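You operate a simulated robot arm through the tools that you are given. There is no shell and no other tool. Be economical: measure what you need, move in short steps, check, and stop when the job is done.

You are at the controls of a simulated robot arm. One attempt, no reset.

TASK
Lock both spreaders, lower the tray and stand the wax tin on it.

It is judged by the outcome, as a careful person would: the job done as asked, and still so three seconds after it is handed in. It fails if anything else is knocked over, pushed out of place, dropped, spilled or broken.

THE ROBOT
A 7-joint arm with a two-finger parallel gripper on a trunk, on a base that drives. Base frame: it is fixed to the floor where the robot stands at the start and does not move with it; the origin is under the middle of the robot, x ahead of it, y to its left, z up. Readings come in m, degrees, newtons and seconds.
With the tool pointing down near the work surface it reaches from about 0.34 to 0.76 m from the robot's upright axis, wherever it stands. Its first joint turns from -115.0 to 115.0 degrees. Places, roughly: blue tin, green tin [1.5, -1.5, 1]; inside of the ladder tray [0.5, -0.3, 0.9]; ladder tray [0.5, -0.3, 0.9]; spreader with the orange knob [0.8, -0.4, 0.9]; spreader with the yellow knob [0.5, 0, 0.9]. Payload 3.91 kg.
Tool frame: the origin (TCP) lies between the finger pads and is the grasp point; the fingertips stand 0.03 m ahead of it; z points along the fingers, y is the line along which they close. The gripper opens to 0.11 m. The fingers are 0.02 m wide and 0.01 m thick; the gripper's body (0.048 by 0.112 m) begins 0.055 m behind the TCP.
Orientation is told as [roll, pitch, yaw] about the base's x, y, z axes, in that order, counted from this pose: with the fingers straight down and closing along the base's y, the tool's x points along the base's -x, its y along +y and its z along -z.

THE INTERFACE
- The arm moves only by the tool jog_arm. Its argument "series" is a list of rows, each an object (a shift or turn left out is 0, a gripper value left out holds the last) with "delta_rot": the turn, a rotation vector about the base's x, y, z in units of 8 degrees (1.0 is 8 degrees), a list of three; "offset": the shift along the base's x, y, z in units of 30 mm (1.0 is 30 mm), a list of three; "gripper": the closure, from 0 (fully open) to 1 (shut). In form: [{"delta_rot": [rx, ry, rz], "offset": [dx, dy, dz], "gripper": gripper}, ...]. A call has 1 to 8 rows; each row shifts and turns the commanded pose from where the row before left it. A call with a number of a shift or a turn outside -1 to 1 is refused whole. Each row takes 0.2 s and may step no farther than 0.05 m and 8.6 degrees from the row before; otherwise, or with a gripper value out of range, the whole call is refused. A pose out of reach is approached as far as the arm can. The call stops where the force on the tool passes 40 N (or 10 N more than at its start, if that is more) or the arm is blocked; 0.2 s more then pass. The fingers move at their own pace (about 0.108 m/s each) and stop on an object; they squeeze with about 21 N. The grip force told is the motor's: it shows also when the fingers shut on nothing. Time passes only in rows, and 0.2 s behind the last, so rows that do not move let the fingers close. The reply holds the time, the measured pose of the TCP, the force on the tool along the base axes, the opening and the grip force, in the units named above and with some noise, with the torque about the TCP (base axes, N m) and any sound that the robot's microphone picked up.
- Cameras (640 x 400 px; columns grow to the right, rows downward): "scene" is now at [-0.0012, 0.093, 1.6683]; the picture's right is [-0.70, -0.71, 0.00], its down [-0.47, 0.47, -0.75] and it looks along [0.53, -0.53, -0.66] (base axes); focal length 256 px, centre (320, 200). "wrist" rides on the gripper at [0.072, 0.017, -0.103] in the tool frame; the picture's right is [-0.23, 0.97, 0.00], its down [-0.76, -0.18, -0.62] and it looks along [-0.61, -0.14, 0.78] (tool axes); focal length 222 px, centre (320, 200).
- snapshot(camera): a new picture of that camera. No time passes.
- move_column(by): slides the trunk up (or, below 0, down) by that many m; the arm and the scene camera ride with it, the base frame stays. It gives what a move gives, with no picture.
- steer(legs): drives the robot by 1 to 6 legs, each [ahead, turn to the left] in m and degrees, along the robot's own axes; the way and the turn of a leg run together, so that a leg with both is an arc; at most 1.5 m and 180 degrees a leg. The arm and the cameras ride along, it lands a little off, and it stops where it bumps. It gives what a move gives.
- pan_tilt(pan, tilt): turns the head with the scene camera to pan (to the left, within 155 degrees either way) and tilt (down, from -29 to 69), counted from straight ahead of the robot. It gives what a move gives.
- probe_pixels(camera, pixels): for up to 12 pixels [column, row] of the newest picture of that camera ("zoom" is the newest enlarged one), the place [x, y, z] in the base frame of the surface seen there, good to about 0.003 m. No time passes.
- inspect(camera, box): a new picture of the part [left, top, right, bottom] of that camera's present view, enlarged. No time passes.
- finish_job(): hands the job in; it is judged then, once.

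Go step by step. Measure first, check grasps and placings, and put right what went wrong. The budget is 80 turns and 68 pictures, counting those below and the enlarged ones. Unless the task says otherwise, let go and move clear before handing in, and close with one line.

The tools are called after "Request:" by a JSON object that holds its "name" and its "arguments". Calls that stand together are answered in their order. jog_arm: Moves the arm, as the interface text tells. Its arguments: {"type":"object","properties":{"series":{"type":"array","items":{"type":"object","properties":{"delta_rot":{"type":"array","items":{"type":"number"}},"offset":{"type":"array","items":{"type":"number"}},"gripper":{"type":"number"}}}}},"required":["series"]} The other tools are called the same way: move_column (by) slides the trunk up or down; steer (legs) drives the base; pan_tilt (pan, tilt) turns the head that bears the scene camera; snapshot (camera) takes a picture; probe_pixels (camera, pixels) gives the place of the surface under pixels of a picture; inspect (camera, box) takes an enlarged picture of a part of a camera's view; finish_job () hands the job in.

At the start:

```text
clock: 0.0
ee_pos: [0.4079, -0.1684, 1.3302]
tcp_rot: [0.0, 0.0, -0.1]
wrist_force: [-0.1, 0.8, -0.2]
moment: [0.01, -0.01, -0.04]
gripper_width: 0.1101
gripper_force: 0.0
trunk travel left (down, up): [-0.775, 0.215]
robot x, y, heading: [-0.0005, -0.0025, -0.1]
head pan, tilt: [-44.6, 41.5]
```

scene: 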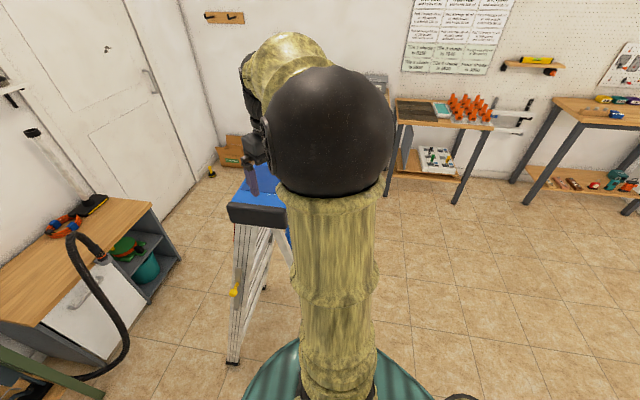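
wrist: 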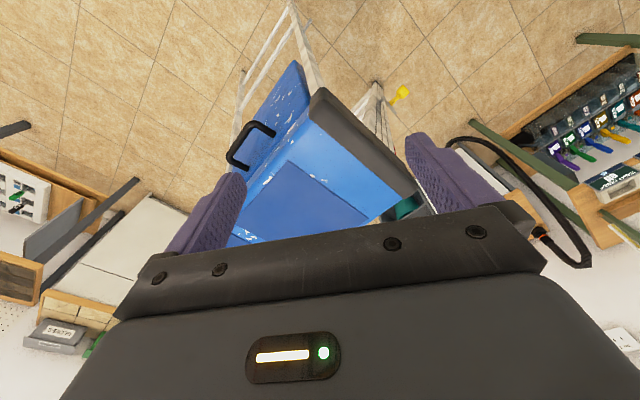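

The arm hides most of the ladder in the scene picture, though a yellow knob is at (235,291). The wrist view shows the ladder top with a blue tray and its black handle at (250,145). I'll measure these and enlarge both views.

Request:
{"name": "probe_pixels", "arguments": {"camera": "wrist", "pixels": [[250, 145], [235, 160], [272, 128], [290, 75], [325, 100], [405, 190], [400, 93], [300, 200], [240, 120], [370, 110], [300, 150], [250, 100]]}}

Request:
{"name": "probe_pixels", "arguments": {"camera": "scene", "pixels": [[235, 291], [240, 285], [260, 212], [250, 180], [232, 210], [280, 215], [245, 240], [232, 360], [470, 110], [438, 155], [425, 105], [540, 60]]}}

Request:
{"name": "inspect", "arguments": {"camera": "wrist", "box": [200, 0, 460, 250]}}

Request:
{"name": "inspect", "arguments": {"camera": "scene", "box": [380, 0, 640, 200]}}

```text
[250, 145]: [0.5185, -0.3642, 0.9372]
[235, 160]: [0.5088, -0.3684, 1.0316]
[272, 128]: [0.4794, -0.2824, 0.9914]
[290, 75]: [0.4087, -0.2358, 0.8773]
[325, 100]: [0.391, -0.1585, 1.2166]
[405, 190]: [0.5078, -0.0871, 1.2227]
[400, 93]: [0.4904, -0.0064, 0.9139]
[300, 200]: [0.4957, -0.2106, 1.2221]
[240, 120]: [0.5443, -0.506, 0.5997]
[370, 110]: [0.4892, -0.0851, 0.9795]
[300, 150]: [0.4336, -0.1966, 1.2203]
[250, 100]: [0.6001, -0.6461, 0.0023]
```

```text
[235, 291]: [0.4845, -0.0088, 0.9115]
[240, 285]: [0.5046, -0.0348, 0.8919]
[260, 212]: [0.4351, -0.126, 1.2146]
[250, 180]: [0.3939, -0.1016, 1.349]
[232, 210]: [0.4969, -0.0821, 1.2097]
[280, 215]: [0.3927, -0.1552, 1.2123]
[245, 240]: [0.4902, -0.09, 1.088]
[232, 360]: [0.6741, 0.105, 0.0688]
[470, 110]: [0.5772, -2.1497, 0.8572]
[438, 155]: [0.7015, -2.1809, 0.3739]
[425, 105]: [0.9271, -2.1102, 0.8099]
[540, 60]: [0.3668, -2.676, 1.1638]
```

```text
1.60 times, centred on (330, 125) of wrist
```

zoom: 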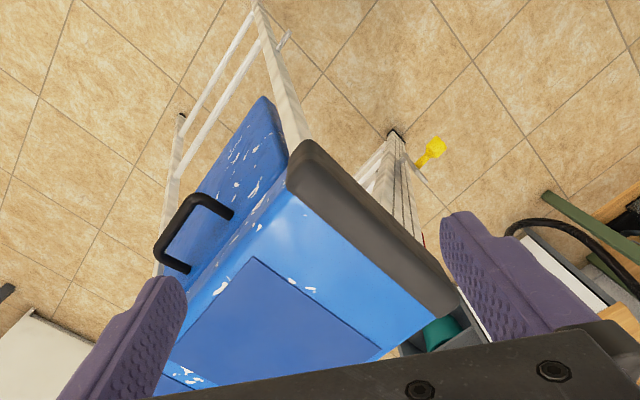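

```text
2.00 times, centred on (510, 100) of scene
```

zoom: 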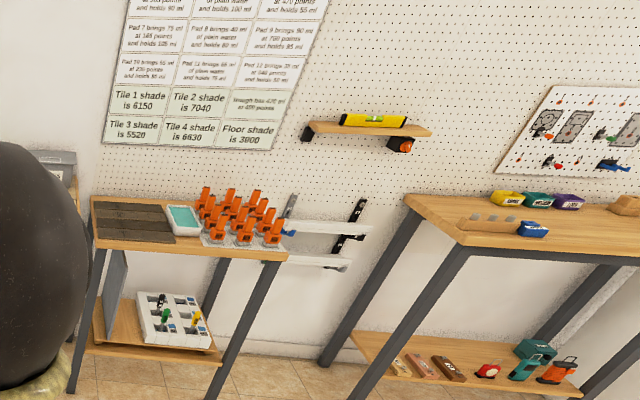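

The ladder's platform is at z≈1.22, with the yellow knob near (0.485,-0.01,0.91). The arm hides the rest, so I'll look around before driving back for a clear view.

Request:
{"name": "pan_tilt", "arguments": {"pan": 150, "tilt": 40}}

Request:
{"name": "snapshot", "arguments": {"camera": "scene"}}

Request:
{"name": "pan_tilt", "arguments": {"pan": -140, "tilt": 40}}

Request:
{"name": "snapshot", "arguments": {"camera": "scene"}}

Request:
{"name": "pan_tilt", "arguments": {"pan": -15, "tilt": 40}}

Request:
{"name": "snapshot", "arguments": {"camera": "scene"}}

```text
clock: 2.9
ee_pos: [0.408, -0.1683, 1.3303]
tcp_rot: [0.0, 0.0, -0.1]
wrist_force: [0.2, -0.9, 0.1]
moment: [0.02, -0.03, -0.02]
gripper_width: 0.1101
gripper_force: 0.1
trunk travel left (down, up): [-0.775, 0.215]
robot x, y, heading: [-0.0002, -0.0007, 0.2]
head pan, tilt: [150.0, 40.0]
```

```text
63 pictures are left
```

scene: 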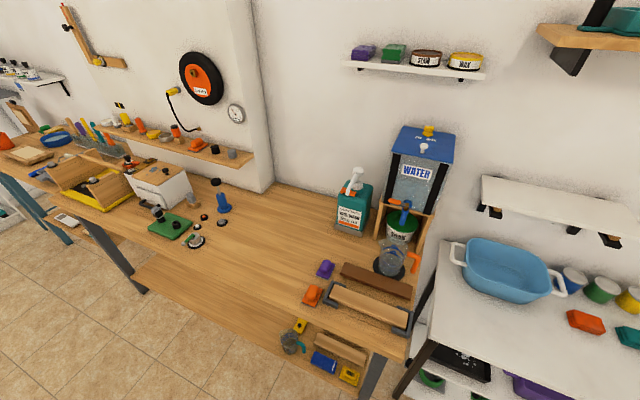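

```text
clock: 6.8
ee_pos: [0.4072, -0.1691, 1.3304]
tcp_rot: [0.0, -0.1, 0.1]
wrist_force: [0.8, 0.0, 0.6]
moment: [0.02, -0.01, -0.02]
gripper_width: 0.1099
gripper_force: 0.0
trunk travel left (down, up): [-0.775, 0.215]
robot x, y, heading: [-0.0005, 0.0025, 0.2]
head pan, tilt: [-140.0, 40.0]
```

```text
62 pictures are left
```

scene: 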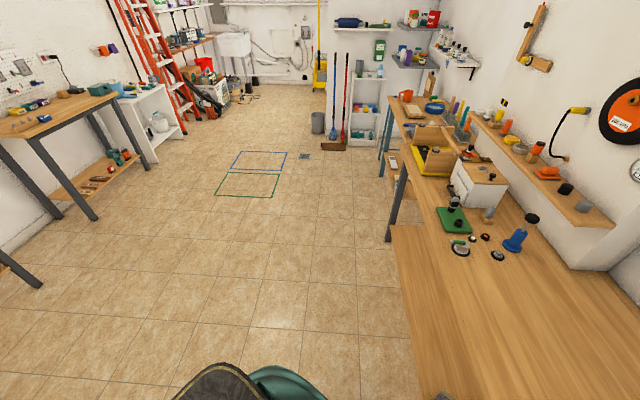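

```text
clock: 8.9
ee_pos: [0.4065, -0.1684, 1.3304]
tcp_rot: [0.0, 0.0, 0.0]
wrist_force: [0.0, 0.4, 0.0]
moment: [-0.02, 0.04, -0.01]
gripper_width: 0.1099
gripper_force: 0.0
trunk travel left (down, up): [-0.775, 0.215]
robot x, y, heading: [0.0, -0.0007, 0.1]
head pan, tilt: [-15.0, 40.0]
```

```text
61 pictures are left
```

scene: 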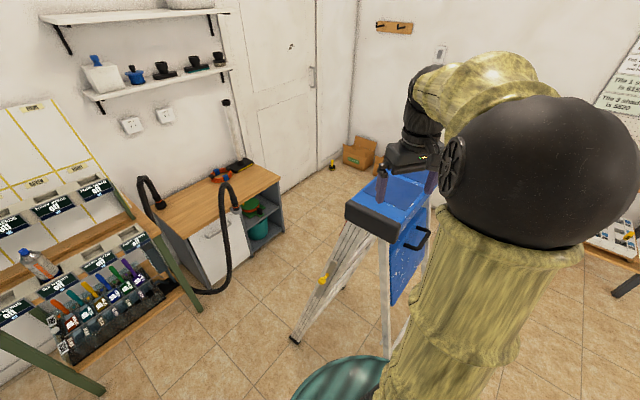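

The shelf behind the robot has a "WAX" tin at (465,62), while the listed tins are elsewhere, so I'll read the labels later. I'll swing the arm off the ladder and back away over the clear floor to see the whole ladder.

Request:
{"name": "steer", "arguments": {"legs": [[0, 40], [-0.5, 0], [0, 40]]}}

Request:
{"name": "pan_tilt", "arguments": {"pan": -75, "tilt": 30}}

Request:
{"name": "snapshot", "arguments": {"camera": "scene"}}

Request:
{"name": "inspect", "arguments": {"camera": "scene", "box": [220, 80, 420, 360]}}

```text
clock: 17.4
ee_pos: [-0.1406, 0.0484, 1.3303]
tcp_rot: [0.0, 0.0, 79.2]
wrist_force: [-0.3, 0.1, 0.1]
moment: [0.0, 0.03, -0.02]
gripper_width: 0.1102
gripper_force: 0.1
trunk travel left (down, up): [-0.775, 0.215]
robot x, y, heading: [-0.3832, -0.3188, 79.3]
head pan, tilt: [-15.0, 40.0]
```

```text
clock: 18.8
ee_pos: [-0.1405, 0.0489, 1.3304]
tcp_rot: [0.0, 0.0, 79.2]
wrist_force: [-1.2, -0.8, 0.1]
moment: [0.0, 0.01, 0.0]
gripper_width: 0.1098
gripper_force: 0.1
trunk travel left (down, up): [-0.775, 0.215]
robot x, y, heading: [-0.3832, -0.3186, 79.0]
head pan, tilt: [-75.0, 30.0]
```

```text
60 pictures are left
```

scene: 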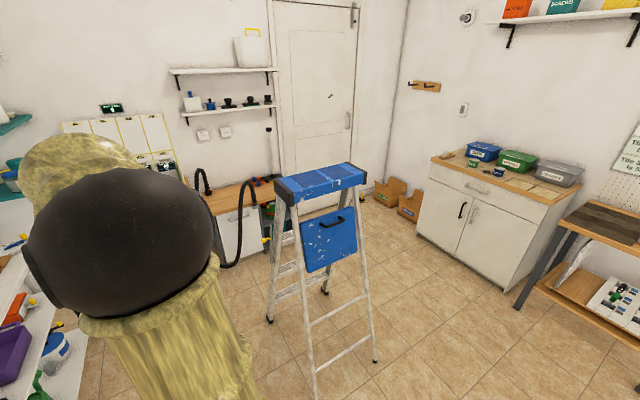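

```text
1.43 times, centred on (320, 220) of scene
```

zoom: 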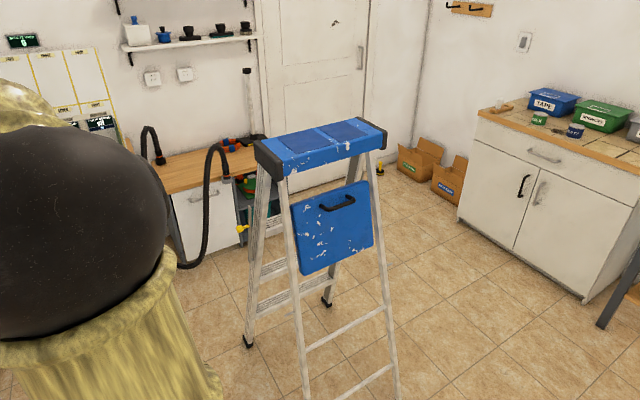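

The tray is folded up against the rear legs, with its handle near the top at (330,222) and its hinge at the bottom. The small green and blue tins stand on the white cabinet at (473,163) and (497,172). I'll measure them and read the labels.

Request:
{"name": "inspect", "arguments": {"camera": "scene", "box": [430, 120, 590, 220]}}

Request:
{"name": "probe_pixels", "arguments": {"camera": "zoom", "pixels": [[172, 170], [172, 158], [265, 208], [265, 196], [250, 215], [160, 178]]}}

Request:
{"name": "probe_pixels", "arguments": {"camera": "scene", "pixels": [[303, 222], [357, 208], [306, 271], [356, 250], [322, 223], [342, 219], [290, 200], [362, 183], [300, 191], [330, 250], [295, 250], [360, 210]]}}

Request:
{"name": "inspect", "arguments": {"camera": "scene", "box": [250, 150, 390, 290]}}

```text
4.00 times, centred on (510, 170) of scene
```

zoom: 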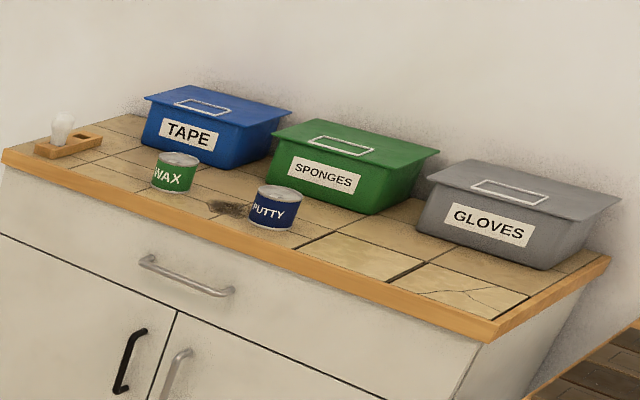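

```text
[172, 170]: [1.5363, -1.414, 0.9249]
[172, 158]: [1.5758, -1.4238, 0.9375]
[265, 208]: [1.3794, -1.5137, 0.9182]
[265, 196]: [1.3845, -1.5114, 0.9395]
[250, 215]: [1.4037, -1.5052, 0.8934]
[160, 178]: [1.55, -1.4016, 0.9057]
```

```text
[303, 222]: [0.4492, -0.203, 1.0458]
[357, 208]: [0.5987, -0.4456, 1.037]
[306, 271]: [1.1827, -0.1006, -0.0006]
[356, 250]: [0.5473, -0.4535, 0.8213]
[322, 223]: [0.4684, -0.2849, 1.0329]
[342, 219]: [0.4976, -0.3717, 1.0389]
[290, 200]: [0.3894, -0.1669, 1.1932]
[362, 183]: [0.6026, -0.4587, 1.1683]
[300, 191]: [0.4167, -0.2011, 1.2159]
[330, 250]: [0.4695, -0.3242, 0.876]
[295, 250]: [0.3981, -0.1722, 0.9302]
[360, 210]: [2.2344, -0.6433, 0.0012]
```

```text
2.86 times, centred on (320, 220) of scene
```

zoom: 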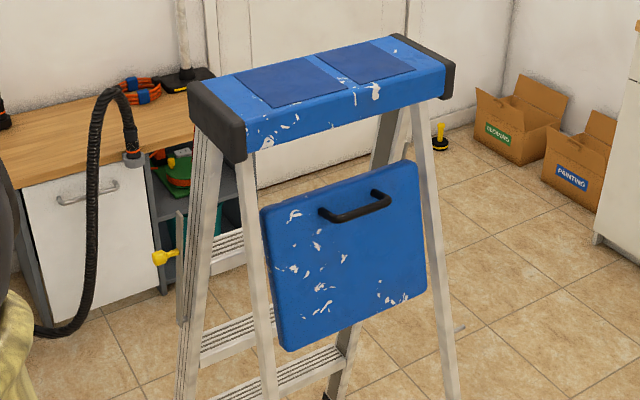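

The green tin reads "WAX" and stands near (1.56,-1.42,0.91); the blue one is putty. The tray's plane normal points roughly along (-0.85,-0.52), with the handle near (0.48,-0.33,1.035). Before approaching the yellow spreader, I'll check the free room on that side.

Request:
{"name": "pan_tilt", "arguments": {"pan": 20, "tilt": 35}}

Request:
{"name": "snapshot", "arguments": {"camera": "scene"}}

Request:
{"name": "probe_pixels", "arguments": {"camera": "scene", "pixels": [[100, 200], [200, 200], [300, 200], [400, 200], [100, 300], [200, 300], [300, 300], [500, 300], [300, 120], [200, 120], [400, 100], [100, 100]]}}

```text
clock: 20.5
ee_pos: [-0.1407, 0.0491, 1.3296]
tcp_rot: [-0.1, 0.0, 79.2]
wrist_force: [0.5, 0.4, 0.1]
moment: [0.01, 0.01, -0.03]
gripper_width: 0.1102
gripper_force: 0.2
trunk travel left (down, up): [-0.775, 0.215]
robot x, y, heading: [-0.3822, -0.3175, 79.3]
head pan, tilt: [20.0, 35.0]
```

```text
56 pictures are left
```

scene: 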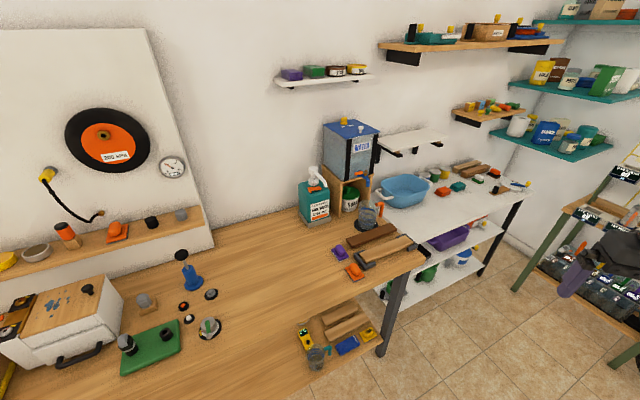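

```text
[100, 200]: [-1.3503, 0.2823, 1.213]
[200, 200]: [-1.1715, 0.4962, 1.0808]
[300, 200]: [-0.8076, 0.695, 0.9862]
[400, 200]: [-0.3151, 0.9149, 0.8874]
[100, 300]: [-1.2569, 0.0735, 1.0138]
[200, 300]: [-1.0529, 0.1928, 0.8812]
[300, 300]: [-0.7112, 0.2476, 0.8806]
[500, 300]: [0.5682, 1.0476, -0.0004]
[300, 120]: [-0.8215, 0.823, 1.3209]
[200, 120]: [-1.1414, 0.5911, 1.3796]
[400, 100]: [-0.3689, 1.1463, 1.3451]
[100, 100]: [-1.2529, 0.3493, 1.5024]
```

The tables begin around y≈0.55 and the floor between is clear. I'll drive to about (0,0.07) with the arm swung left, then look at the yellow spreader.

Request:
{"name": "steer", "arguments": {"legs": [[0, -31], [0.53, 0], [0, 60]]}}

Request:
{"name": "pan_tilt", "arguments": {"pan": -132, "tilt": 48}}

Request:
{"name": "snapshot", "arguments": {"camera": "scene"}}

Request:
{"name": "inspect", "arguments": {"camera": "scene", "box": [240, 100, 400, 260]}}

```text
clock: 28.5
ee_pos: [0.1514, 0.4767, 1.3304]
tcp_rot: [0.0, 0.1, 87.2]
wrist_force: [-0.5, -0.2, 0.3]
moment: [-0.03, -0.02, 0.02]
gripper_width: 0.1103
gripper_force: 0.1
trunk travel left (down, up): [-0.775, 0.215]
robot x, y, heading: [-0.0376, 0.0765, 87.4]
head pan, tilt: [20.0, 35.0]
stopped in leg 3: the robot was blocked; the commanded pose is now the measured one
```

```text
clock: 30.9
ee_pos: [0.1519, 0.4765, 1.3296]
tcp_rot: [0.1, 0.1, 87.2]
wrist_force: [-0.7, 0.0, -1.1]
moment: [-0.01, -0.02, -0.01]
gripper_width: 0.11
gripper_force: 0.0
trunk travel left (down, up): [-0.775, 0.215]
robot x, y, heading: [-0.0347, 0.0758, 87.0]
head pan, tilt: [-132.0, 48.0]
```

```text
55 pictures are left
```

scene: 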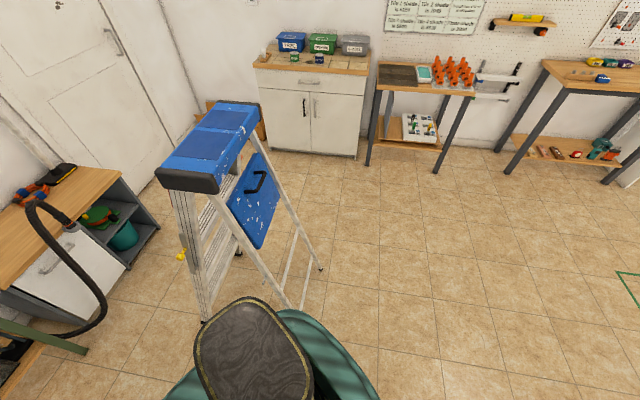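

```text
2.50 times, centred on (320, 180) of scene
```

zoom: 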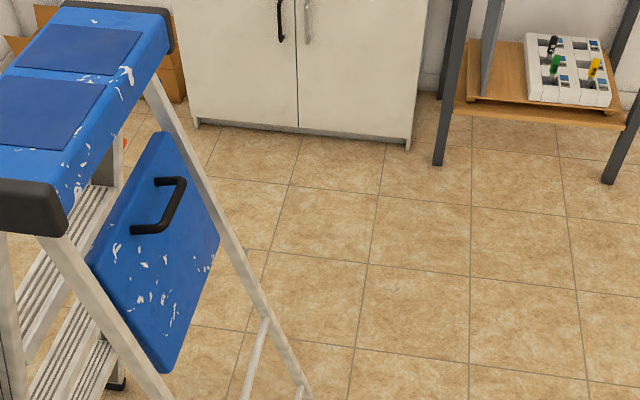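

The last turn was blocked early with no force on the tool, so I'll keep clear of that side. The yellow knob is visible at (181,256). I'll enlarge it.

Request:
{"name": "inspect", "arguments": {"camera": "scene", "box": [140, 180, 260, 330]}}

Request:
{"name": "probe_pixels", "arguments": {"camera": "zoom", "pixels": [[220, 200], [215, 208], [230, 205], [242, 170], [245, 200], [245, 260], [255, 300], [240, 140]]}}

Request:
{"name": "pan_tilt", "arguments": {"pan": 0, "tilt": 60}}

Request:
{"name": "snapshot", "arguments": {"camera": "scene"}}

```text
2.67 times, centred on (200, 255) of scene
```

zoom: 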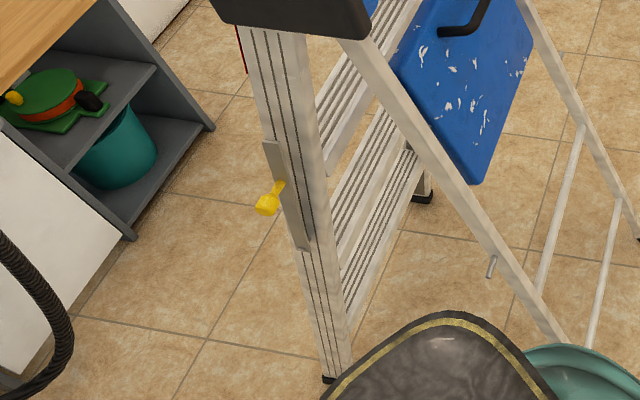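

```text
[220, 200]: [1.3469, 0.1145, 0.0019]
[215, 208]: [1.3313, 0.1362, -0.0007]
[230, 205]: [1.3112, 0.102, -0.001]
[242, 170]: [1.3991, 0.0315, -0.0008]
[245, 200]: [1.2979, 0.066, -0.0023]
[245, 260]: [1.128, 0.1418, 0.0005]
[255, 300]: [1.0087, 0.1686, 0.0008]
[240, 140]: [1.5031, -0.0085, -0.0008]
```

```text
clock: 33.0
ee_pos: [0.1517, 0.4771, 1.3307]
tcp_rot: [0.0, 0.1, 87.2]
wrist_force: [-0.4, -0.7, -0.6]
moment: [-0.01, -0.01, 0.03]
gripper_width: 0.11
gripper_force: 0.1
trunk travel left (down, up): [-0.775, 0.215]
robot x, y, heading: [-0.0336, 0.0788, 87.4]
head pan, tilt: [0.0, 60.0]
```

```text
52 pictures are left
```

scene: 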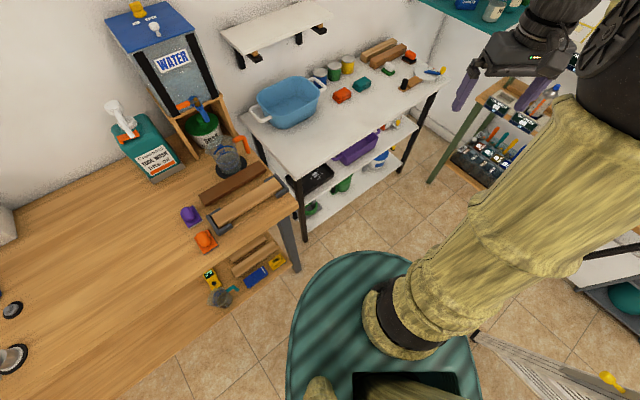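

The base stopped beside the bench leg at (285,250) and nothing was disturbed. The spreader is a bar hanging along the front rail, with the knob on it and a matching pin on the rear rail. I'll measure it precisely.

Request:
{"name": "pan_tilt", "arguments": {"pan": -115, "tilt": 45}}

Request:
{"name": "inspect", "arguments": {"camera": "scene", "box": [180, 150, 400, 370]}}

```text
clock: 34.9
ee_pos: [0.1515, 0.4778, 1.3298]
tcp_rot: [0.0, 0.1, 87.2]
wrist_force: [1.1, -0.7, 0.3]
moment: [-0.01, 0.02, -0.01]
gripper_width: 0.11
gripper_force: 0.0
trunk travel left (down, up): [-0.775, 0.215]
robot x, y, heading: [-0.0389, 0.076, 87.4]
head pan, tilt: [-115.0, 45.0]
```

```text
1.82 times, centred on (290, 260) of scene
```

zoom: 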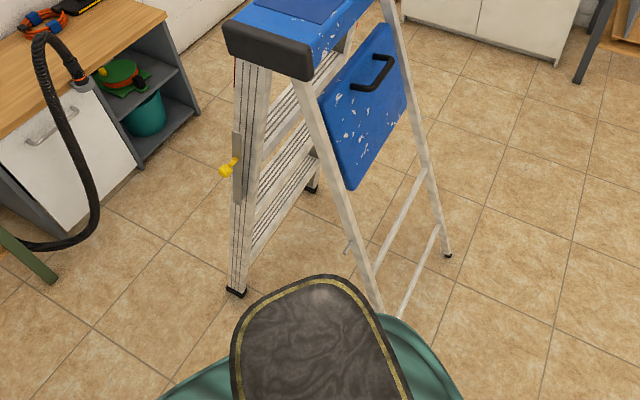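

Request:
{"name": "inspect", "arguments": {"camera": "scene", "box": [220, 212, 330, 296]}}

Request:
{"name": "probe_pixels", "arguments": {"camera": "zoom", "pixels": [[109, 110], [84, 88], [124, 50], [118, 20]]}}

```text
4.76 times, centred on (275, 254) of scene
```

zoom: 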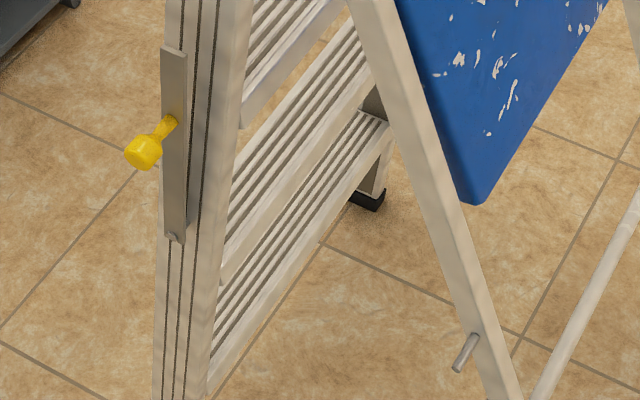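

```text
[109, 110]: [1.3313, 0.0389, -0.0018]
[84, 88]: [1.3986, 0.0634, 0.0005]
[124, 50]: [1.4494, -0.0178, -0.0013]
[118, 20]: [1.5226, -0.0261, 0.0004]
```

Request:
{"name": "probe_pixels", "arguments": {"camera": "zoom", "pixels": [[141, 153], [165, 128], [173, 60], [172, 100], [174, 160], [174, 210], [177, 234], [187, 226], [461, 364], [473, 340], [485, 340], [190, 150]]}}

```text
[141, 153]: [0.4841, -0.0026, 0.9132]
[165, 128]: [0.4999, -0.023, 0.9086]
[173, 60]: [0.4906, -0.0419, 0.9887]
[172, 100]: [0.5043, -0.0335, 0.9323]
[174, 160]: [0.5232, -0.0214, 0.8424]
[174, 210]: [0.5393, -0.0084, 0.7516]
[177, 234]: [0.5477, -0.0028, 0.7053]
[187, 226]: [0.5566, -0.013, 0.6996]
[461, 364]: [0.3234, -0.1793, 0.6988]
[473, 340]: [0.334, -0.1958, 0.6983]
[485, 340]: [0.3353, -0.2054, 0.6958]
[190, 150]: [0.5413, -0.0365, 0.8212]
```

The bar runs from a pivot at about (0.553,-0.01,0.70) up to its free end at (0.49,-0.04,0.99). The rear pin at (0.33,-0.19,0.70) is about 0.29 m from the pivot, so the bar swings down onto it. I'll turn the robot to face ahead so I can reach the yellow knob at (0.484,-0.003,0.913).

Request:
{"name": "steer", "arguments": {"legs": [[0, -87]]}}

Request:
{"name": "jog_arm", "arguments": {"series": [{"delta_rot": [0, 0, -0.91], "offset": [0.3, 0.6, 0], "gripper": 0.5}, {"delta_rot": [0, 0, -0.91], "offset": [0.3, 0.6, 0]}, {"delta_rot": [0, 0, -0.91], "offset": [0.3, 0.6, 0]}, {"delta_rot": [0, 0, -0.91], "offset": [0.3, 0.6, 0]}, {"delta_rot": [0, 0, -0.91], "offset": [0.3, 0.6, 0]}, {"delta_rot": [0, 0, -0.91], "offset": [0.3, 0.6, 0]}, {"delta_rot": [0, 0, -0.91], "offset": [0.3, 0.6, 0]}, {"delta_rot": [0, 0, -0.91], "offset": [0.3, 0.6, 0]}]}}

```text
clock: 40.6
ee_pos: [0.3757, -0.0785, 1.3296]
tcp_rot: [0.0, 0.1, 1.8]
wrist_force: [-1.2, 0.5, -1.0]
moment: [-0.01, 0.0, -0.01]
gripper_width: 0.1101
gripper_force: 0.1
trunk travel left (down, up): [-0.775, 0.215]
robot x, y, heading: [-0.0347, 0.078, 1.7]
head pan, tilt: [-115.0, 45.0]
```

```text
clock: 42.4
ee_pos: [0.4486, 0.067, 1.3309]
tcp_rot: [0.0, 0.1, -56.6]
wrist_force: [-0.5, 0.8, -0.2]
moment: [-0.01, -0.04, -0.01]
gripper_width: 0.0553
gripper_force: 0.0
trunk travel left (down, up): [-0.775, 0.215]
robot x, y, heading: [-0.038, 0.0783, 1.6]
head pan, tilt: [-115.0, 45.0]
```

The tool is aligned above and outside the knob. I'll tilt it 30° toward the ladder and lower the trunk.

Request:
{"name": "jog_arm", "arguments": {"series": [{"delta_rot": [-0.798, -0.492, 0]}, {"delta_rot": [-0.798, -0.492, 0]}, {"delta_rot": [-0.798, -0.492, 0]}, {"delta_rot": [-0.798, -0.492, 0]}]}}

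Request:
{"name": "move_column", "arguments": {"by": -0.3}}

Request:
{"name": "snapshot", "arguments": {"camera": "wrist"}}

Request:
{"name": "pan_tilt", "arguments": {"pan": -20, "tilt": 35}}

Request:
{"name": "snapshot", "arguments": {"camera": "scene"}}

```text
clock: 43.4
ee_pos: [0.4472, 0.0672, 1.3303]
tcp_rot: [-1.0, -30.1, -56.2]
wrist_force: [0.1, 0.7, 0.3]
moment: [0.01, 0.01, -0.02]
gripper_width: 0.055
gripper_force: 0.0
trunk travel left (down, up): [-0.775, 0.215]
robot x, y, heading: [-0.0355, 0.0771, 1.9]
head pan, tilt: [-115.0, 45.0]
```

```text
clock: 46.4
ee_pos: [0.4472, 0.0658, 1.0304]
tcp_rot: [-1.1, -29.9, -56.2]
wrist_force: [0.5, -1.0, 0.1]
moment: [0.02, 0.01, -0.05]
gripper_width: 0.0548
gripper_force: 0.0
trunk travel left (down, up): [-0.475, 0.515]
robot x, y, heading: [-0.0337, 0.0806, 1.8]
head pan, tilt: [-115.0, 45.0]
```

```text
49 pictures are left
```

wrist: 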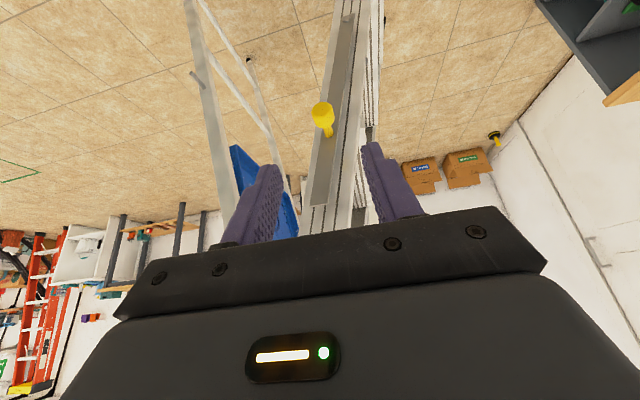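

```text
clock: 48.1
ee_pos: [0.4483, 0.067, 1.0302]
tcp_rot: [-1.0, -29.9, -56.2]
wrist_force: [-0.5, 0.1, -0.1]
moment: [0.04, 0.01, 0.01]
gripper_width: 0.0549
gripper_force: 0.0
trunk travel left (down, up): [-0.475, 0.515]
robot x, y, heading: [-0.0342, 0.0743, 1.9]
head pan, tilt: [-20.0, 35.0]
```

```text
48 pictures are left
```

scene: 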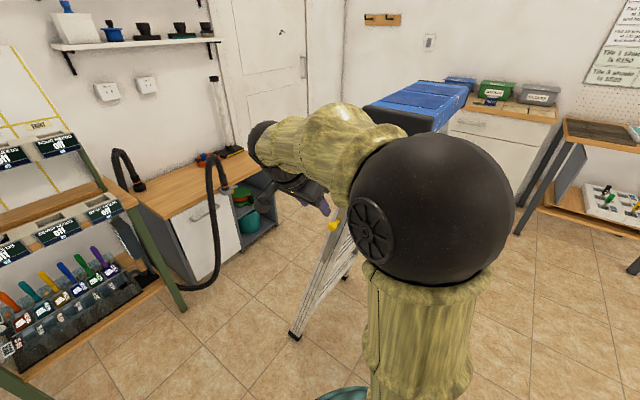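

The knob lies between the fingers' lines at wrist pixel (322,117). I'll measure the knob, bar and pin from here.

Request:
{"name": "inspect", "arguments": {"camera": "wrist", "box": [180, 0, 400, 230]}}

Request:
{"name": "probe_pixels", "arguments": {"camera": "wrist", "pixels": [[322, 112], [329, 130], [316, 195], [335, 60], [345, 25], [350, 18], [193, 75], [203, 84], [325, 175], [347, 18]]}}

```text
1.74 times, centred on (290, 115) of wrist
```

zoom: 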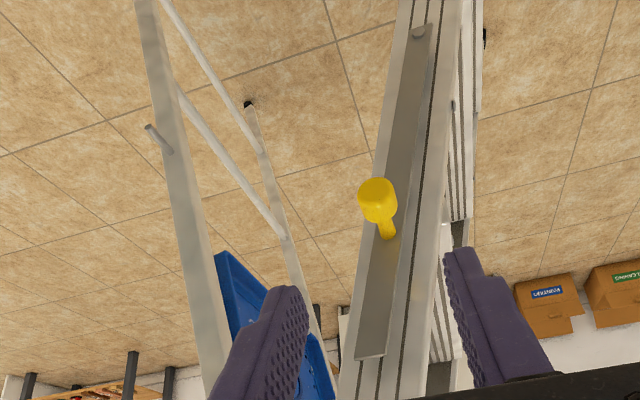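

```text
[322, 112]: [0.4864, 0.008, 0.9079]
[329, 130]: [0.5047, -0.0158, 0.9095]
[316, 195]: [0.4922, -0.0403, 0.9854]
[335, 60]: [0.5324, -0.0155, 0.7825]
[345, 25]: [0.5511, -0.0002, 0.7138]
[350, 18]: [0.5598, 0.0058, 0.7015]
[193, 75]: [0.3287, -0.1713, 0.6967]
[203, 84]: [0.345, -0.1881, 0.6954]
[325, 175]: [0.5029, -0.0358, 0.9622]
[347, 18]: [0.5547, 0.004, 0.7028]
```

The pivot is at about (0.556,0.003,0.703) and the knob centre at about (0.489,0,0.908), a radius of about 0.213 m. I'll advance along the tool axis and close on the knob.

Request:
{"name": "jog_arm", "arguments": {"series": [{"offset": [0.32, -0.533, -0.942]}, {"offset": [0.32, -0.533, -0.942]}, {"offset": [0.32, -0.533, -0.942]}, {"offset": [0.32, -0.533, -0.942]}, {}]}}

Request:
{"name": "inspect", "arguments": {"camera": "wrist", "box": [180, 0, 460, 230]}}

```text
clock: 49.3
ee_pos: [0.4864, 0.0023, 0.9166]
tcp_rot: [-1.0, -30.0, -56.2]
wrist_force: [0.0, 0.1, -0.1]
moment: [0.01, -0.01, 0.0]
gripper_width: 0.055
gripper_force: 0.0
trunk travel left (down, up): [-0.475, 0.515]
robot x, y, heading: [-0.037, 0.0797, 1.7]
head pan, tilt: [-20.0, 35.0]
```

```text
1.74 times, centred on (320, 115) of wrist
```

zoom: 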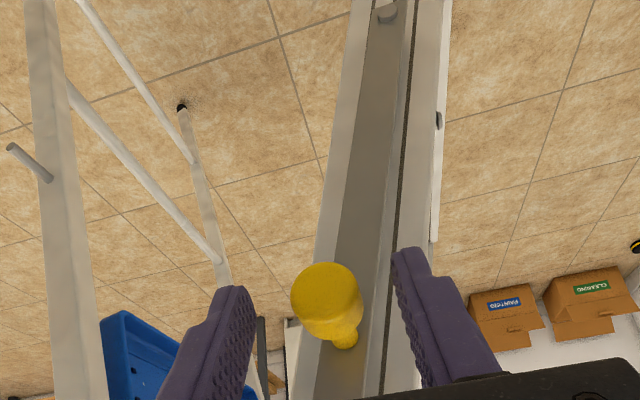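

The knob sits between the fingertips, so I'll close on it.

Request:
{"name": "jog_arm", "arguments": {"series": [{"gripper": 0.85}, {"gripper": 0.9}, {"gripper": 0.9}]}}

Request:
{"name": "inspect", "arguments": {"camera": "wrist", "box": [180, 0, 460, 230]}}

```text
clock: 50.1
ee_pos: [0.4857, 0.0034, 0.9174]
tcp_rot: [-1.0, -29.8, -56.1]
wrist_force: [0.3, -0.6, 0.9]
moment: [-0.07, 0.02, 0.11]
gripper_width: 0.023
gripper_force: 20.6
trunk travel left (down, up): [-0.475, 0.515]
robot x, y, heading: [-0.0382, 0.0779, 1.9]
head pan, tilt: [-20.0, 35.0]
```

```text
1.74 times, centred on (320, 115) of wrist
```

zoom: 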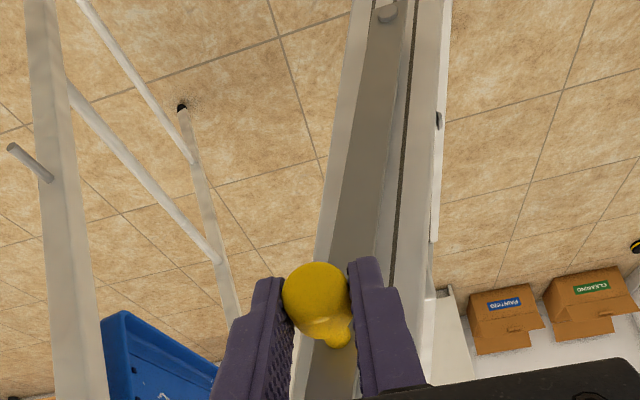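

Firm hold, width 0.023. I'll swing the first 30° of the arc.

Request:
{"name": "jog_arm", "arguments": {"series": [{"offset": [-0.744, -0.459, -0.311]}, {"offset": [-0.704, -0.434, -0.422]}, {"offset": [-0.651, -0.402, -0.527]}, {"offset": [-0.587, -0.362, -0.622]}]}}

Request:
{"name": "inspect", "arguments": {"camera": "wrist", "box": [140, 0, 500, 230]}}

```text
clock: 51.1
ee_pos: [0.407, -0.0466, 0.8604]
tcp_rot: [-1.1, -29.9, -56.3]
wrist_force: [4.9, -11.7, 3.6]
moment: [0.02, 0.02, 0.07]
gripper_width: 0.0239
gripper_force: 21.3
trunk travel left (down, up): [-0.475, 0.515]
robot x, y, heading: [-0.0361, 0.0792, 2.1]
head pan, tilt: [-20.0, 35.0]
```

```text
1.74 times, centred on (320, 115) of wrist
```

zoom: 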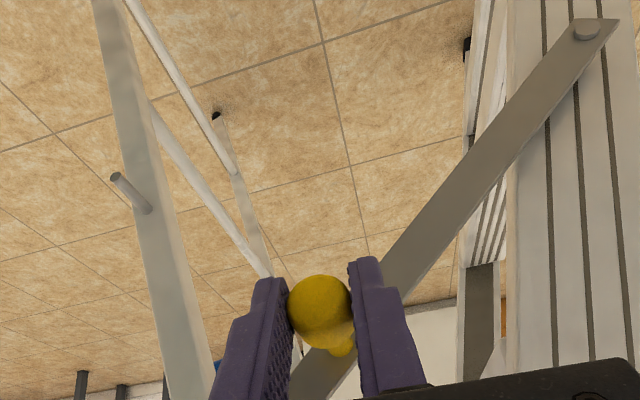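

The bar swings with the knob. The sideways force of about 12 N means the swing plane leans slightly toward the ladder, so I'll ease that way and carry on.

Request:
{"name": "jog_arm", "arguments": {"series": [{"offset": [0.12, -0.19, 0]}, {"offset": [-0.48, -0.37, -0.707]}, {"offset": [-0.4, -0.32, -0.779]}]}}

```text
clock: 51.9
ee_pos: [0.3831, -0.0716, 0.8152]
tcp_rot: [-0.9, -29.9, -56.1]
wrist_force: [-2.8, 7.7, -2.7]
moment: [-0.05, 0.09, 0.05]
gripper_width: 0.0232
gripper_force: 20.2
trunk travel left (down, up): [-0.475, 0.515]
robot x, y, heading: [-0.0346, 0.0822, 1.5]
head pan, tilt: [-20.0, 35.0]
```

The sideways force has now reversed lightly, so the shift was enough. I'll carry on down the arc.

Request:
{"name": "jog_arm", "arguments": {"series": [{"offset": [-0.34, -0.209, -0.839]}, {"offset": [-0.243, -0.15, -0.883]}, {"offset": [-0.144, -0.089, -0.913]}]}}

Request:
{"name": "inspect", "arguments": {"camera": "wrist", "box": [140, 0, 500, 230]}}

```text
clock: 52.7
ee_pos: [0.3628, -0.0872, 0.7369]
tcp_rot: [-0.9, -29.9, -56.1]
wrist_force: [2.3, 3.2, -1.8]
moment: [0.24, 0.25, 0.08]
gripper_width: 0.0233
gripper_force: 21.3
trunk travel left (down, up): [-0.475, 0.515]
robot x, y, heading: [-0.0354, 0.0808, 1.8]
head pan, tilt: [-20.0, 35.0]
```

```text
1.74 times, centred on (320, 115) of wrist
```

zoom: 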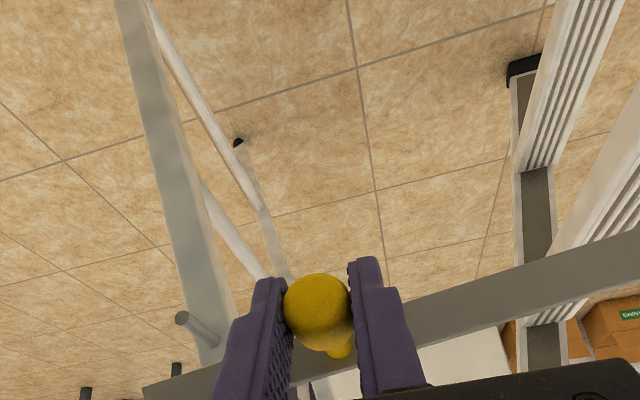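

The bar's end is just above the pin at (195,325). I'll press on down in smaller steps.

Request:
{"name": "jog_arm", "arguments": {"series": [{"offset": [-0.02, -0.01, -0.5]}, {"offset": [-0.02, -0.01, -0.5]}, {"offset": [0, 0, -0.3]}, {"offset": [0, 0, -0.3]}]}}

Request:
{"name": "inspect", "arguments": {"camera": "wrist", "box": [140, 0, 500, 230]}}

```text
clock: 53.7
ee_pos: [0.3587, -0.0871, 0.6898]
tcp_rot: [-1.1, -30.0, -56.2]
wrist_force: [-4.0, 1.2, 14.6]
moment: [0.03, 0.03, 0.02]
gripper_width: 0.0229
gripper_force: 21.4
trunk travel left (down, up): [-0.475, 0.515]
robot x, y, heading: [-0.0339, 0.08, 1.7]
head pan, tilt: [-20.0, 35.0]
```

```text
1.74 times, centred on (320, 115) of wrist
```

zoom: 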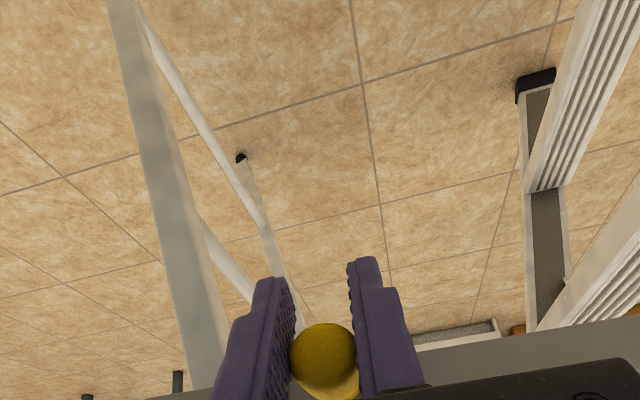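

The bar met resistance at about 14 N, the knob slid up in the fingers, and no click was heard. I'll look from the head.

Request:
{"name": "pan_tilt", "arguments": {"pan": -40, "tilt": 55}}

Request:
{"name": "snapshot", "arguments": {"camera": "scene"}}

Request:
{"name": "snapshot", "arguments": {"camera": "wrist"}}

```text
clock: 54.6
ee_pos: [0.3598, -0.0864, 0.6906]
tcp_rot: [-1.2, -29.9, -56.2]
wrist_force: [-8.0, 0.9, 10.9]
moment: [-0.13, -0.01, 0.08]
gripper_width: 0.0225
gripper_force: 21.3
trunk travel left (down, up): [-0.475, 0.515]
robot x, y, heading: [-0.0366, 0.0758, 1.8]
head pan, tilt: [-40.0, 55.0]
```

```text
41 pictures are left
```

scene: 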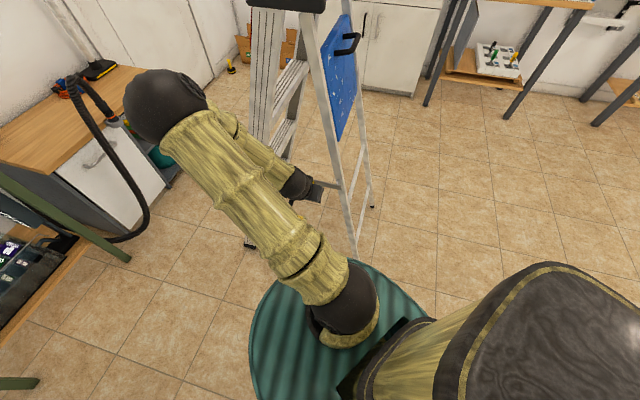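

```text
40 pictures are left
```

wrist: 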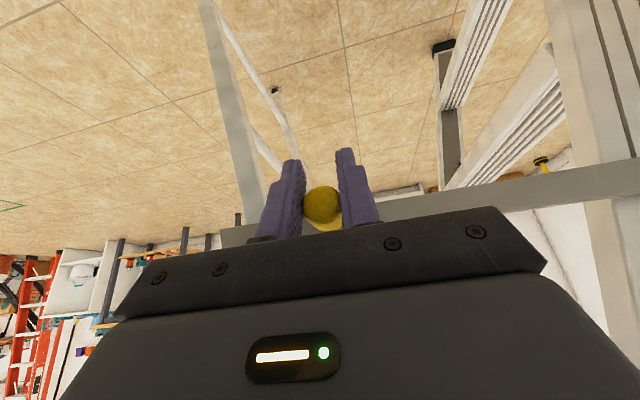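

Request:
{"name": "probe_pixels", "arguments": {"camera": "wrist", "pixels": [[230, 238], [240, 232], [250, 229], [420, 205], [480, 190], [560, 188], [320, 200], [225, 235]]}}

Request:
{"name": "inspect", "arguments": {"camera": "wrist", "box": [190, 170, 290, 260]}}

```text
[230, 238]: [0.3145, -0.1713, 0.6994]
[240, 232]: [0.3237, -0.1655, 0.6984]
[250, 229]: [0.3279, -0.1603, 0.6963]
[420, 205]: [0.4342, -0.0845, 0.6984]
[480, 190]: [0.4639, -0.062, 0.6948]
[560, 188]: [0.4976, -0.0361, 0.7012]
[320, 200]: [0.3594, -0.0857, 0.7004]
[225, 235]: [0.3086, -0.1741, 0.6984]
```

```text
4.44 times, centred on (240, 215) of wrist
```

zoom: 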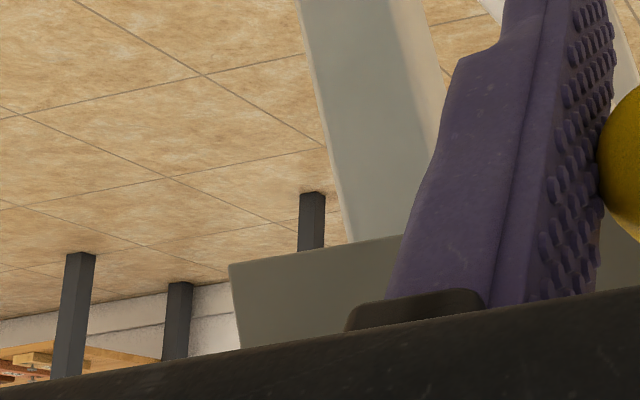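

The bar now lies level at z≈0.698, the pin's height, out to its end at (0.31,-0.17). I'll let go, back off along the tool axis, and press the knob from above with shut fingers to make sure it locks.

Request:
{"name": "jog_arm", "arguments": {"series": [{"gripper": 0.5}, {"gripper": 0.5}, {"offset": [-0.26, 0.42, 0.866], "gripper": 0.5}, {"offset": [-0.26, 0.42, 0.866], "gripper": 0.5}, {"offset": [-0.26, 0.42, 0.866], "gripper": 1.0}, {"gripper": 1.0}, {"gripper": 1.0}]}}

Request:
{"name": "snapshot", "arguments": {"camera": "wrist"}}

Request:
{"name": "probe_pixels", "arguments": {"camera": "wrist", "pixels": [[322, 120], [321, 135], [230, 150], [240, 150], [225, 160], [420, 130], [320, 150], [320, 160]]}}

```text
clock: 56.2
ee_pos: [0.3494, -0.053, 0.7695]
tcp_rot: [-1.2, -29.9, -56.1]
wrist_force: [-0.5, -0.4, -0.4]
moment: [0.02, 0.03, 0.01]
gripper_width: 0.0
gripper_force: 21.2
out of reach, approached as far as the arm can: row 4, 5
trunk travel left (down, up): [-0.475, 0.515]
robot x, y, heading: [-0.0367, 0.0778, 1.7]
head pan, tilt: [-40.0, 55.0]
```

```text
38 pictures are left
```

wrist: 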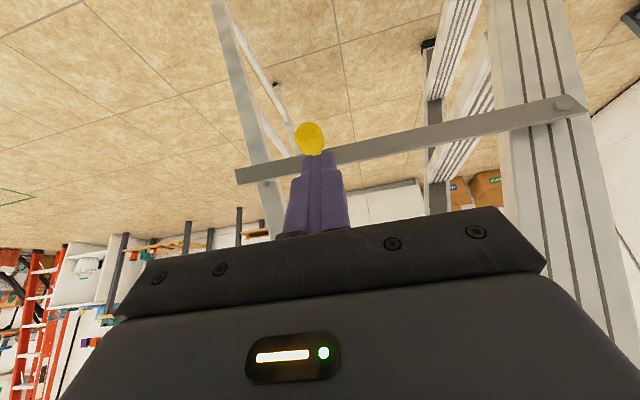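

```text
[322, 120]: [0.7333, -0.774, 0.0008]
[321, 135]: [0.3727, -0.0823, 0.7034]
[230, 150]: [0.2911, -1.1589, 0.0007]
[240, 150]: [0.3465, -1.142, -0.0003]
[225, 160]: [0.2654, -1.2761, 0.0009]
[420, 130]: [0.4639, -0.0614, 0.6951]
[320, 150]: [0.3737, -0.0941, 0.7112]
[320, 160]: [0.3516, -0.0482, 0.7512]
```

The bar stays level by itself. I'll press down on the knob until the force rises, listening for a click.

Request:
{"name": "jog_arm", "arguments": {"series": [{"offset": [0.3, -0.53, -0.6]}, {"offset": [0, 0, -0.3]}, {"offset": [0, 0, -0.25]}, {"offset": [0, 0, -0.2]}, {"offset": [0, 0, -0.2]}, {"offset": [0, 0, -0.2]}]}}

Request:
{"name": "inspect", "arguments": {"camera": "wrist", "box": [180, 60, 440, 220]}}

```text
clock: 57.2
ee_pos: [0.3584, -0.0687, 0.7343]
tcp_rot: [-0.4, -30.4, -56.6]
wrist_force: [-10.5, 11.4, 36.2]
moment: [-0.41, 0.22, -0.18]
gripper_width: 0.0002
gripper_force: 21.5
trunk travel left (down, up): [-0.475, 0.515]
robot x, y, heading: [-0.0347, 0.0808, 2.0]
head pan, tilt: [-40.0, 55.0]
stopped in row 5: the force on the tool passed its limit at 48 N (the readings are from after the stop); the commanded pose is now the measured one
```

```text
2.46 times, centred on (310, 140) of wrist
```

zoom: 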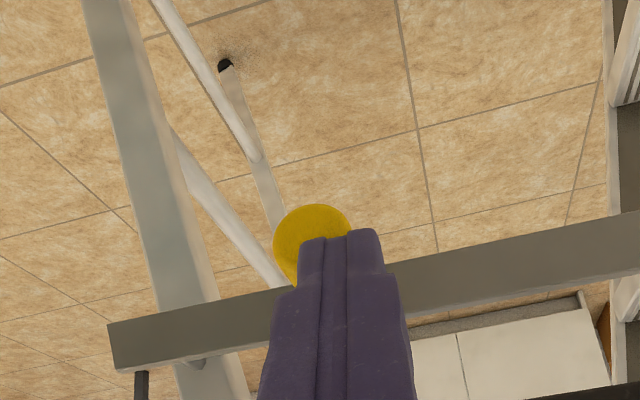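

It met a hard stop at 48 N, so the bar is solidly down on the pin. I'll raise the trunk clear, back the arm away and check from the head camera.

Request:
{"name": "move_column", "arguments": {"by": 0.5}}

Request:
{"name": "pan_tilt", "arguments": {"pan": -35, "tilt": 55}}

Request:
{"name": "inspect", "arguments": {"camera": "wrist", "box": [180, 0, 500, 200]}}

```text
refused: 0.5 is not a number from -0.4 to 0.4
```

```text
clock: 57.9
ee_pos: [0.3591, -0.0683, 0.7332]
tcp_rot: [-0.5, -30.5, -56.4]
wrist_force: [-10.7, 14.4, 41.7]
moment: [-0.52, 0.2, -0.18]
gripper_width: 0.0001
gripper_force: 20.9
trunk travel left (down, up): [-0.475, 0.515]
robot x, y, heading: [-0.0328, 0.0752, 1.8]
head pan, tilt: [-35.0, 55.0]
```

```text
2.00 times, centred on (340, 100) of wrist
```

zoom: 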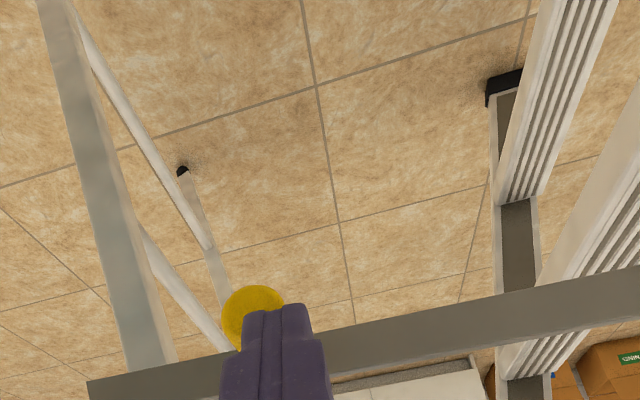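

Request:
{"name": "move_column", "arguments": {"by": 0.4}}

Request:
{"name": "inspect", "arguments": {"camera": "wrist", "box": [220, 0, 420, 160]}}

Request:
{"name": "probe_pixels", "arguments": {"camera": "wrist", "pixels": [[300, 100], [320, 110]]}}

```text
clock: 61.7
ee_pos: [0.3599, -0.0692, 1.1306]
tcp_rot: [-0.7, -30.4, -56.4]
wrist_force: [-0.7, -0.1, 0.5]
moment: [0.01, 0.03, 0.02]
gripper_width: 0.0002
gripper_force: 21.0
trunk travel left (down, up): [-0.875, 0.115]
robot x, y, heading: [-0.0389, 0.08, 1.6]
head pan, tilt: [-35.0, 55.0]
```

```text
2.50 times, centred on (320, 80) of wrist
```

zoom: 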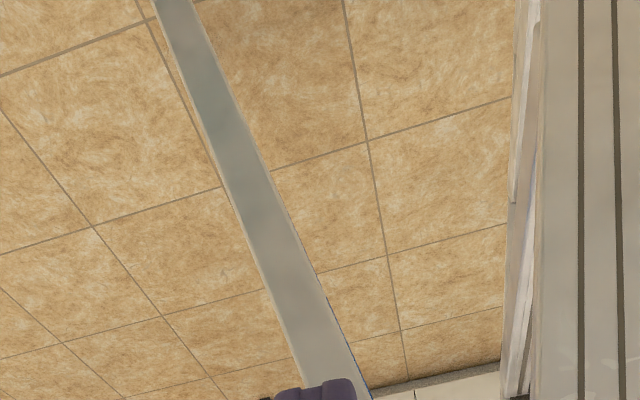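

```text
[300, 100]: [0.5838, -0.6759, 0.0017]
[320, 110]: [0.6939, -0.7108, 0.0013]
```

The bar stayed put as I lifted off. I'll level the tool, raise it above the ladder top, and then drive around the rear of the ladder to the orange side.

Request:
{"name": "jog_arm", "arguments": {"series": [{"delta_rot": [0, 0, 0], "offset": [-0.1, 0.3, 1]}, {"offset": [0, 0, 1]}, {"offset": [0, 0, 1]}, {"delta_rot": [0.798, 0.492, 0], "offset": [0, 0, 1]}, {"delta_rot": [0.798, 0.492, 0], "offset": [0, 0, 1]}, {"delta_rot": [0.798, 0.492, 0], "offset": [0, 0, 1]}, {"delta_rot": [0.798, 0.492, 0], "offset": [0, 0, 0.8]}]}}

Request:
{"name": "steer", "arguments": {"legs": [[0, 46], [-0.53, 0], [0, -101]]}}

Request:
{"name": "pan_tilt", "arguments": {"pan": 57, "tilt": 35}}

Request:
{"name": "snapshot", "arguments": {"camera": "scene"}}

```text
clock: 63.3
ee_pos: [0.3591, -0.061, 1.3348]
tcp_rot: [0.4, -0.2, -56.6]
wrist_force: [0.3, 0.6, 0.2]
moment: [-0.01, 0.04, -0.01]
gripper_width: 0.0003
gripper_force: 21.0
trunk travel left (down, up): [-0.875, 0.115]
robot x, y, heading: [-0.0348, 0.0782, 1.8]
head pan, tilt: [-35.0, 55.0]
```

```text
clock: 75.8
ee_pos: [-0.2733, -0.7081, 1.3336]
tcp_rot: [0.3, -0.3, -110.7]
wrist_force: [0.6, -0.3, -0.4]
moment: [0.01, 0.01, 0.02]
gripper_width: 0.0
gripper_force: 21.0
trunk travel left (down, up): [-0.875, 0.115]
robot x, y, heading: [-0.3947, -0.3044, -52.0]
head pan, tilt: [-35.0, 55.0]
```

```text
clock: 77.5
ee_pos: [-0.2744, -0.7073, 1.3351]
tcp_rot: [0.3, -0.2, -110.7]
wrist_force: [-0.2, -0.3, 0.7]
moment: [0.01, -0.03, 0.01]
gripper_width: 0.0
gripper_force: 20.6
trunk travel left (down, up): [-0.875, 0.115]
robot x, y, heading: [-0.3918, -0.3102, -52.2]
head pan, tilt: [57.0, 35.0]
```

```text
34 pictures are left
```

scene: 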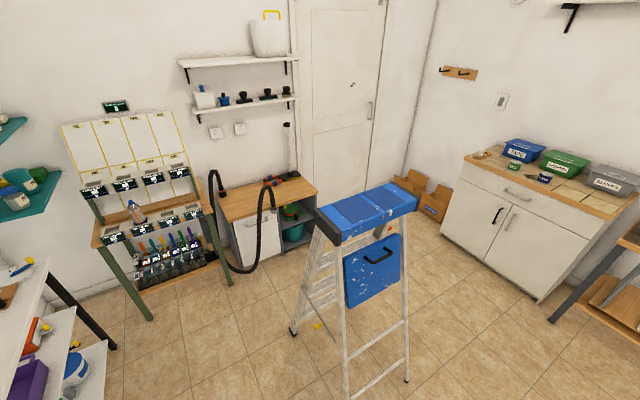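

The yellow knob now shows low at (318,326). I'll enlarge it and measure the cabinet and the ladder's feet.

Request:
{"name": "inspect", "arguments": {"camera": "scene", "box": [285, 260, 365, 360]}}

Request:
{"name": "probe_pixels", "arguments": {"camera": "scene", "pixels": [[543, 298], [442, 230], [606, 208], [470, 160], [406, 379], [292, 330], [345, 390], [600, 330]]}}

```text
4.00 times, centred on (325, 310) of scene
```

zoom: 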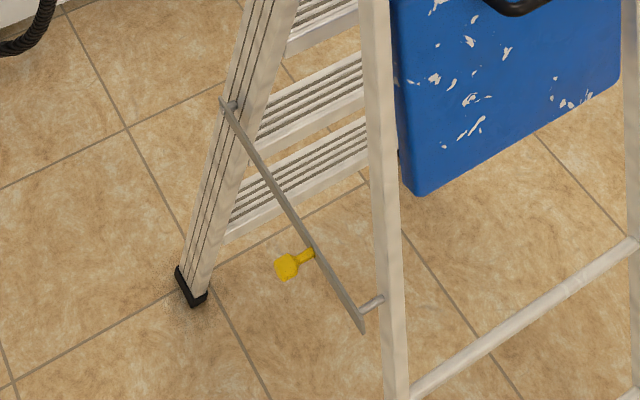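

```text
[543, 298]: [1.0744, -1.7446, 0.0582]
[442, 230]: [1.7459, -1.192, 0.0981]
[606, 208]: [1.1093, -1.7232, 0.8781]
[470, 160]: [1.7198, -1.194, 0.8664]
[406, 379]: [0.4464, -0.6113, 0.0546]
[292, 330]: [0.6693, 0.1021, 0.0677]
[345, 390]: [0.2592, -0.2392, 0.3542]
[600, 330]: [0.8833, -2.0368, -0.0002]
```

The yellow spreader is straight and seated on its pin. Now I'll drive round to the orange side at about (0.83,-0.95).

Request:
{"name": "steer", "arguments": {"legs": [[1.05, 0], [0, 70], [0.61, 0], [0, 72]]}}

Request:
{"name": "pan_tilt", "arguments": {"pan": 28, "tilt": 55}}

Request:
{"name": "snapshot", "arguments": {"camera": "scene"}}

```text
clock: 96.3
ee_pos: [0.9771, -0.5537, 1.3348]
tcp_rot: [0.3, -0.3, 32.4]
wrist_force: [0.2, -0.1, 0.2]
moment: [0.0, -0.02, 0.01]
gripper_width: 0.0001
gripper_force: 21.4
trunk travel left (down, up): [-0.875, 0.115]
robot x, y, heading: [0.835, -0.9464, 91.0]
head pan, tilt: [57.0, 35.0]
```

```text
clock: 97.2
ee_pos: [0.977, -0.5542, 1.336]
tcp_rot: [0.3, -0.3, 32.4]
wrist_force: [-0.6, 0.1, -0.4]
moment: [0.01, -0.03, 0.0]
gripper_width: 0.0
gripper_force: 21.1
trunk travel left (down, up): [-0.875, 0.115]
robot x, y, heading: [0.8307, -0.9451, 90.7]
head pan, tilt: [28.0, 55.0]
```

```text
32 pictures are left
```

scene: 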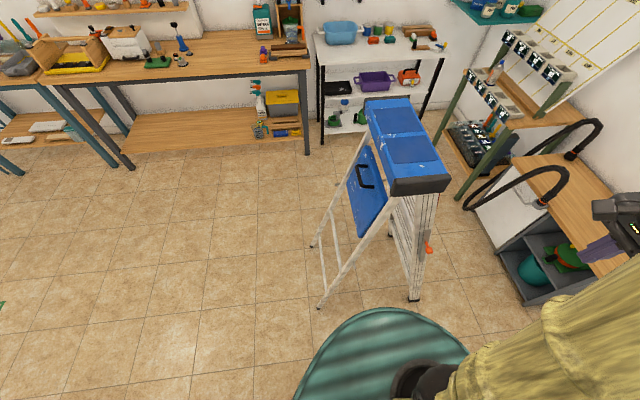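

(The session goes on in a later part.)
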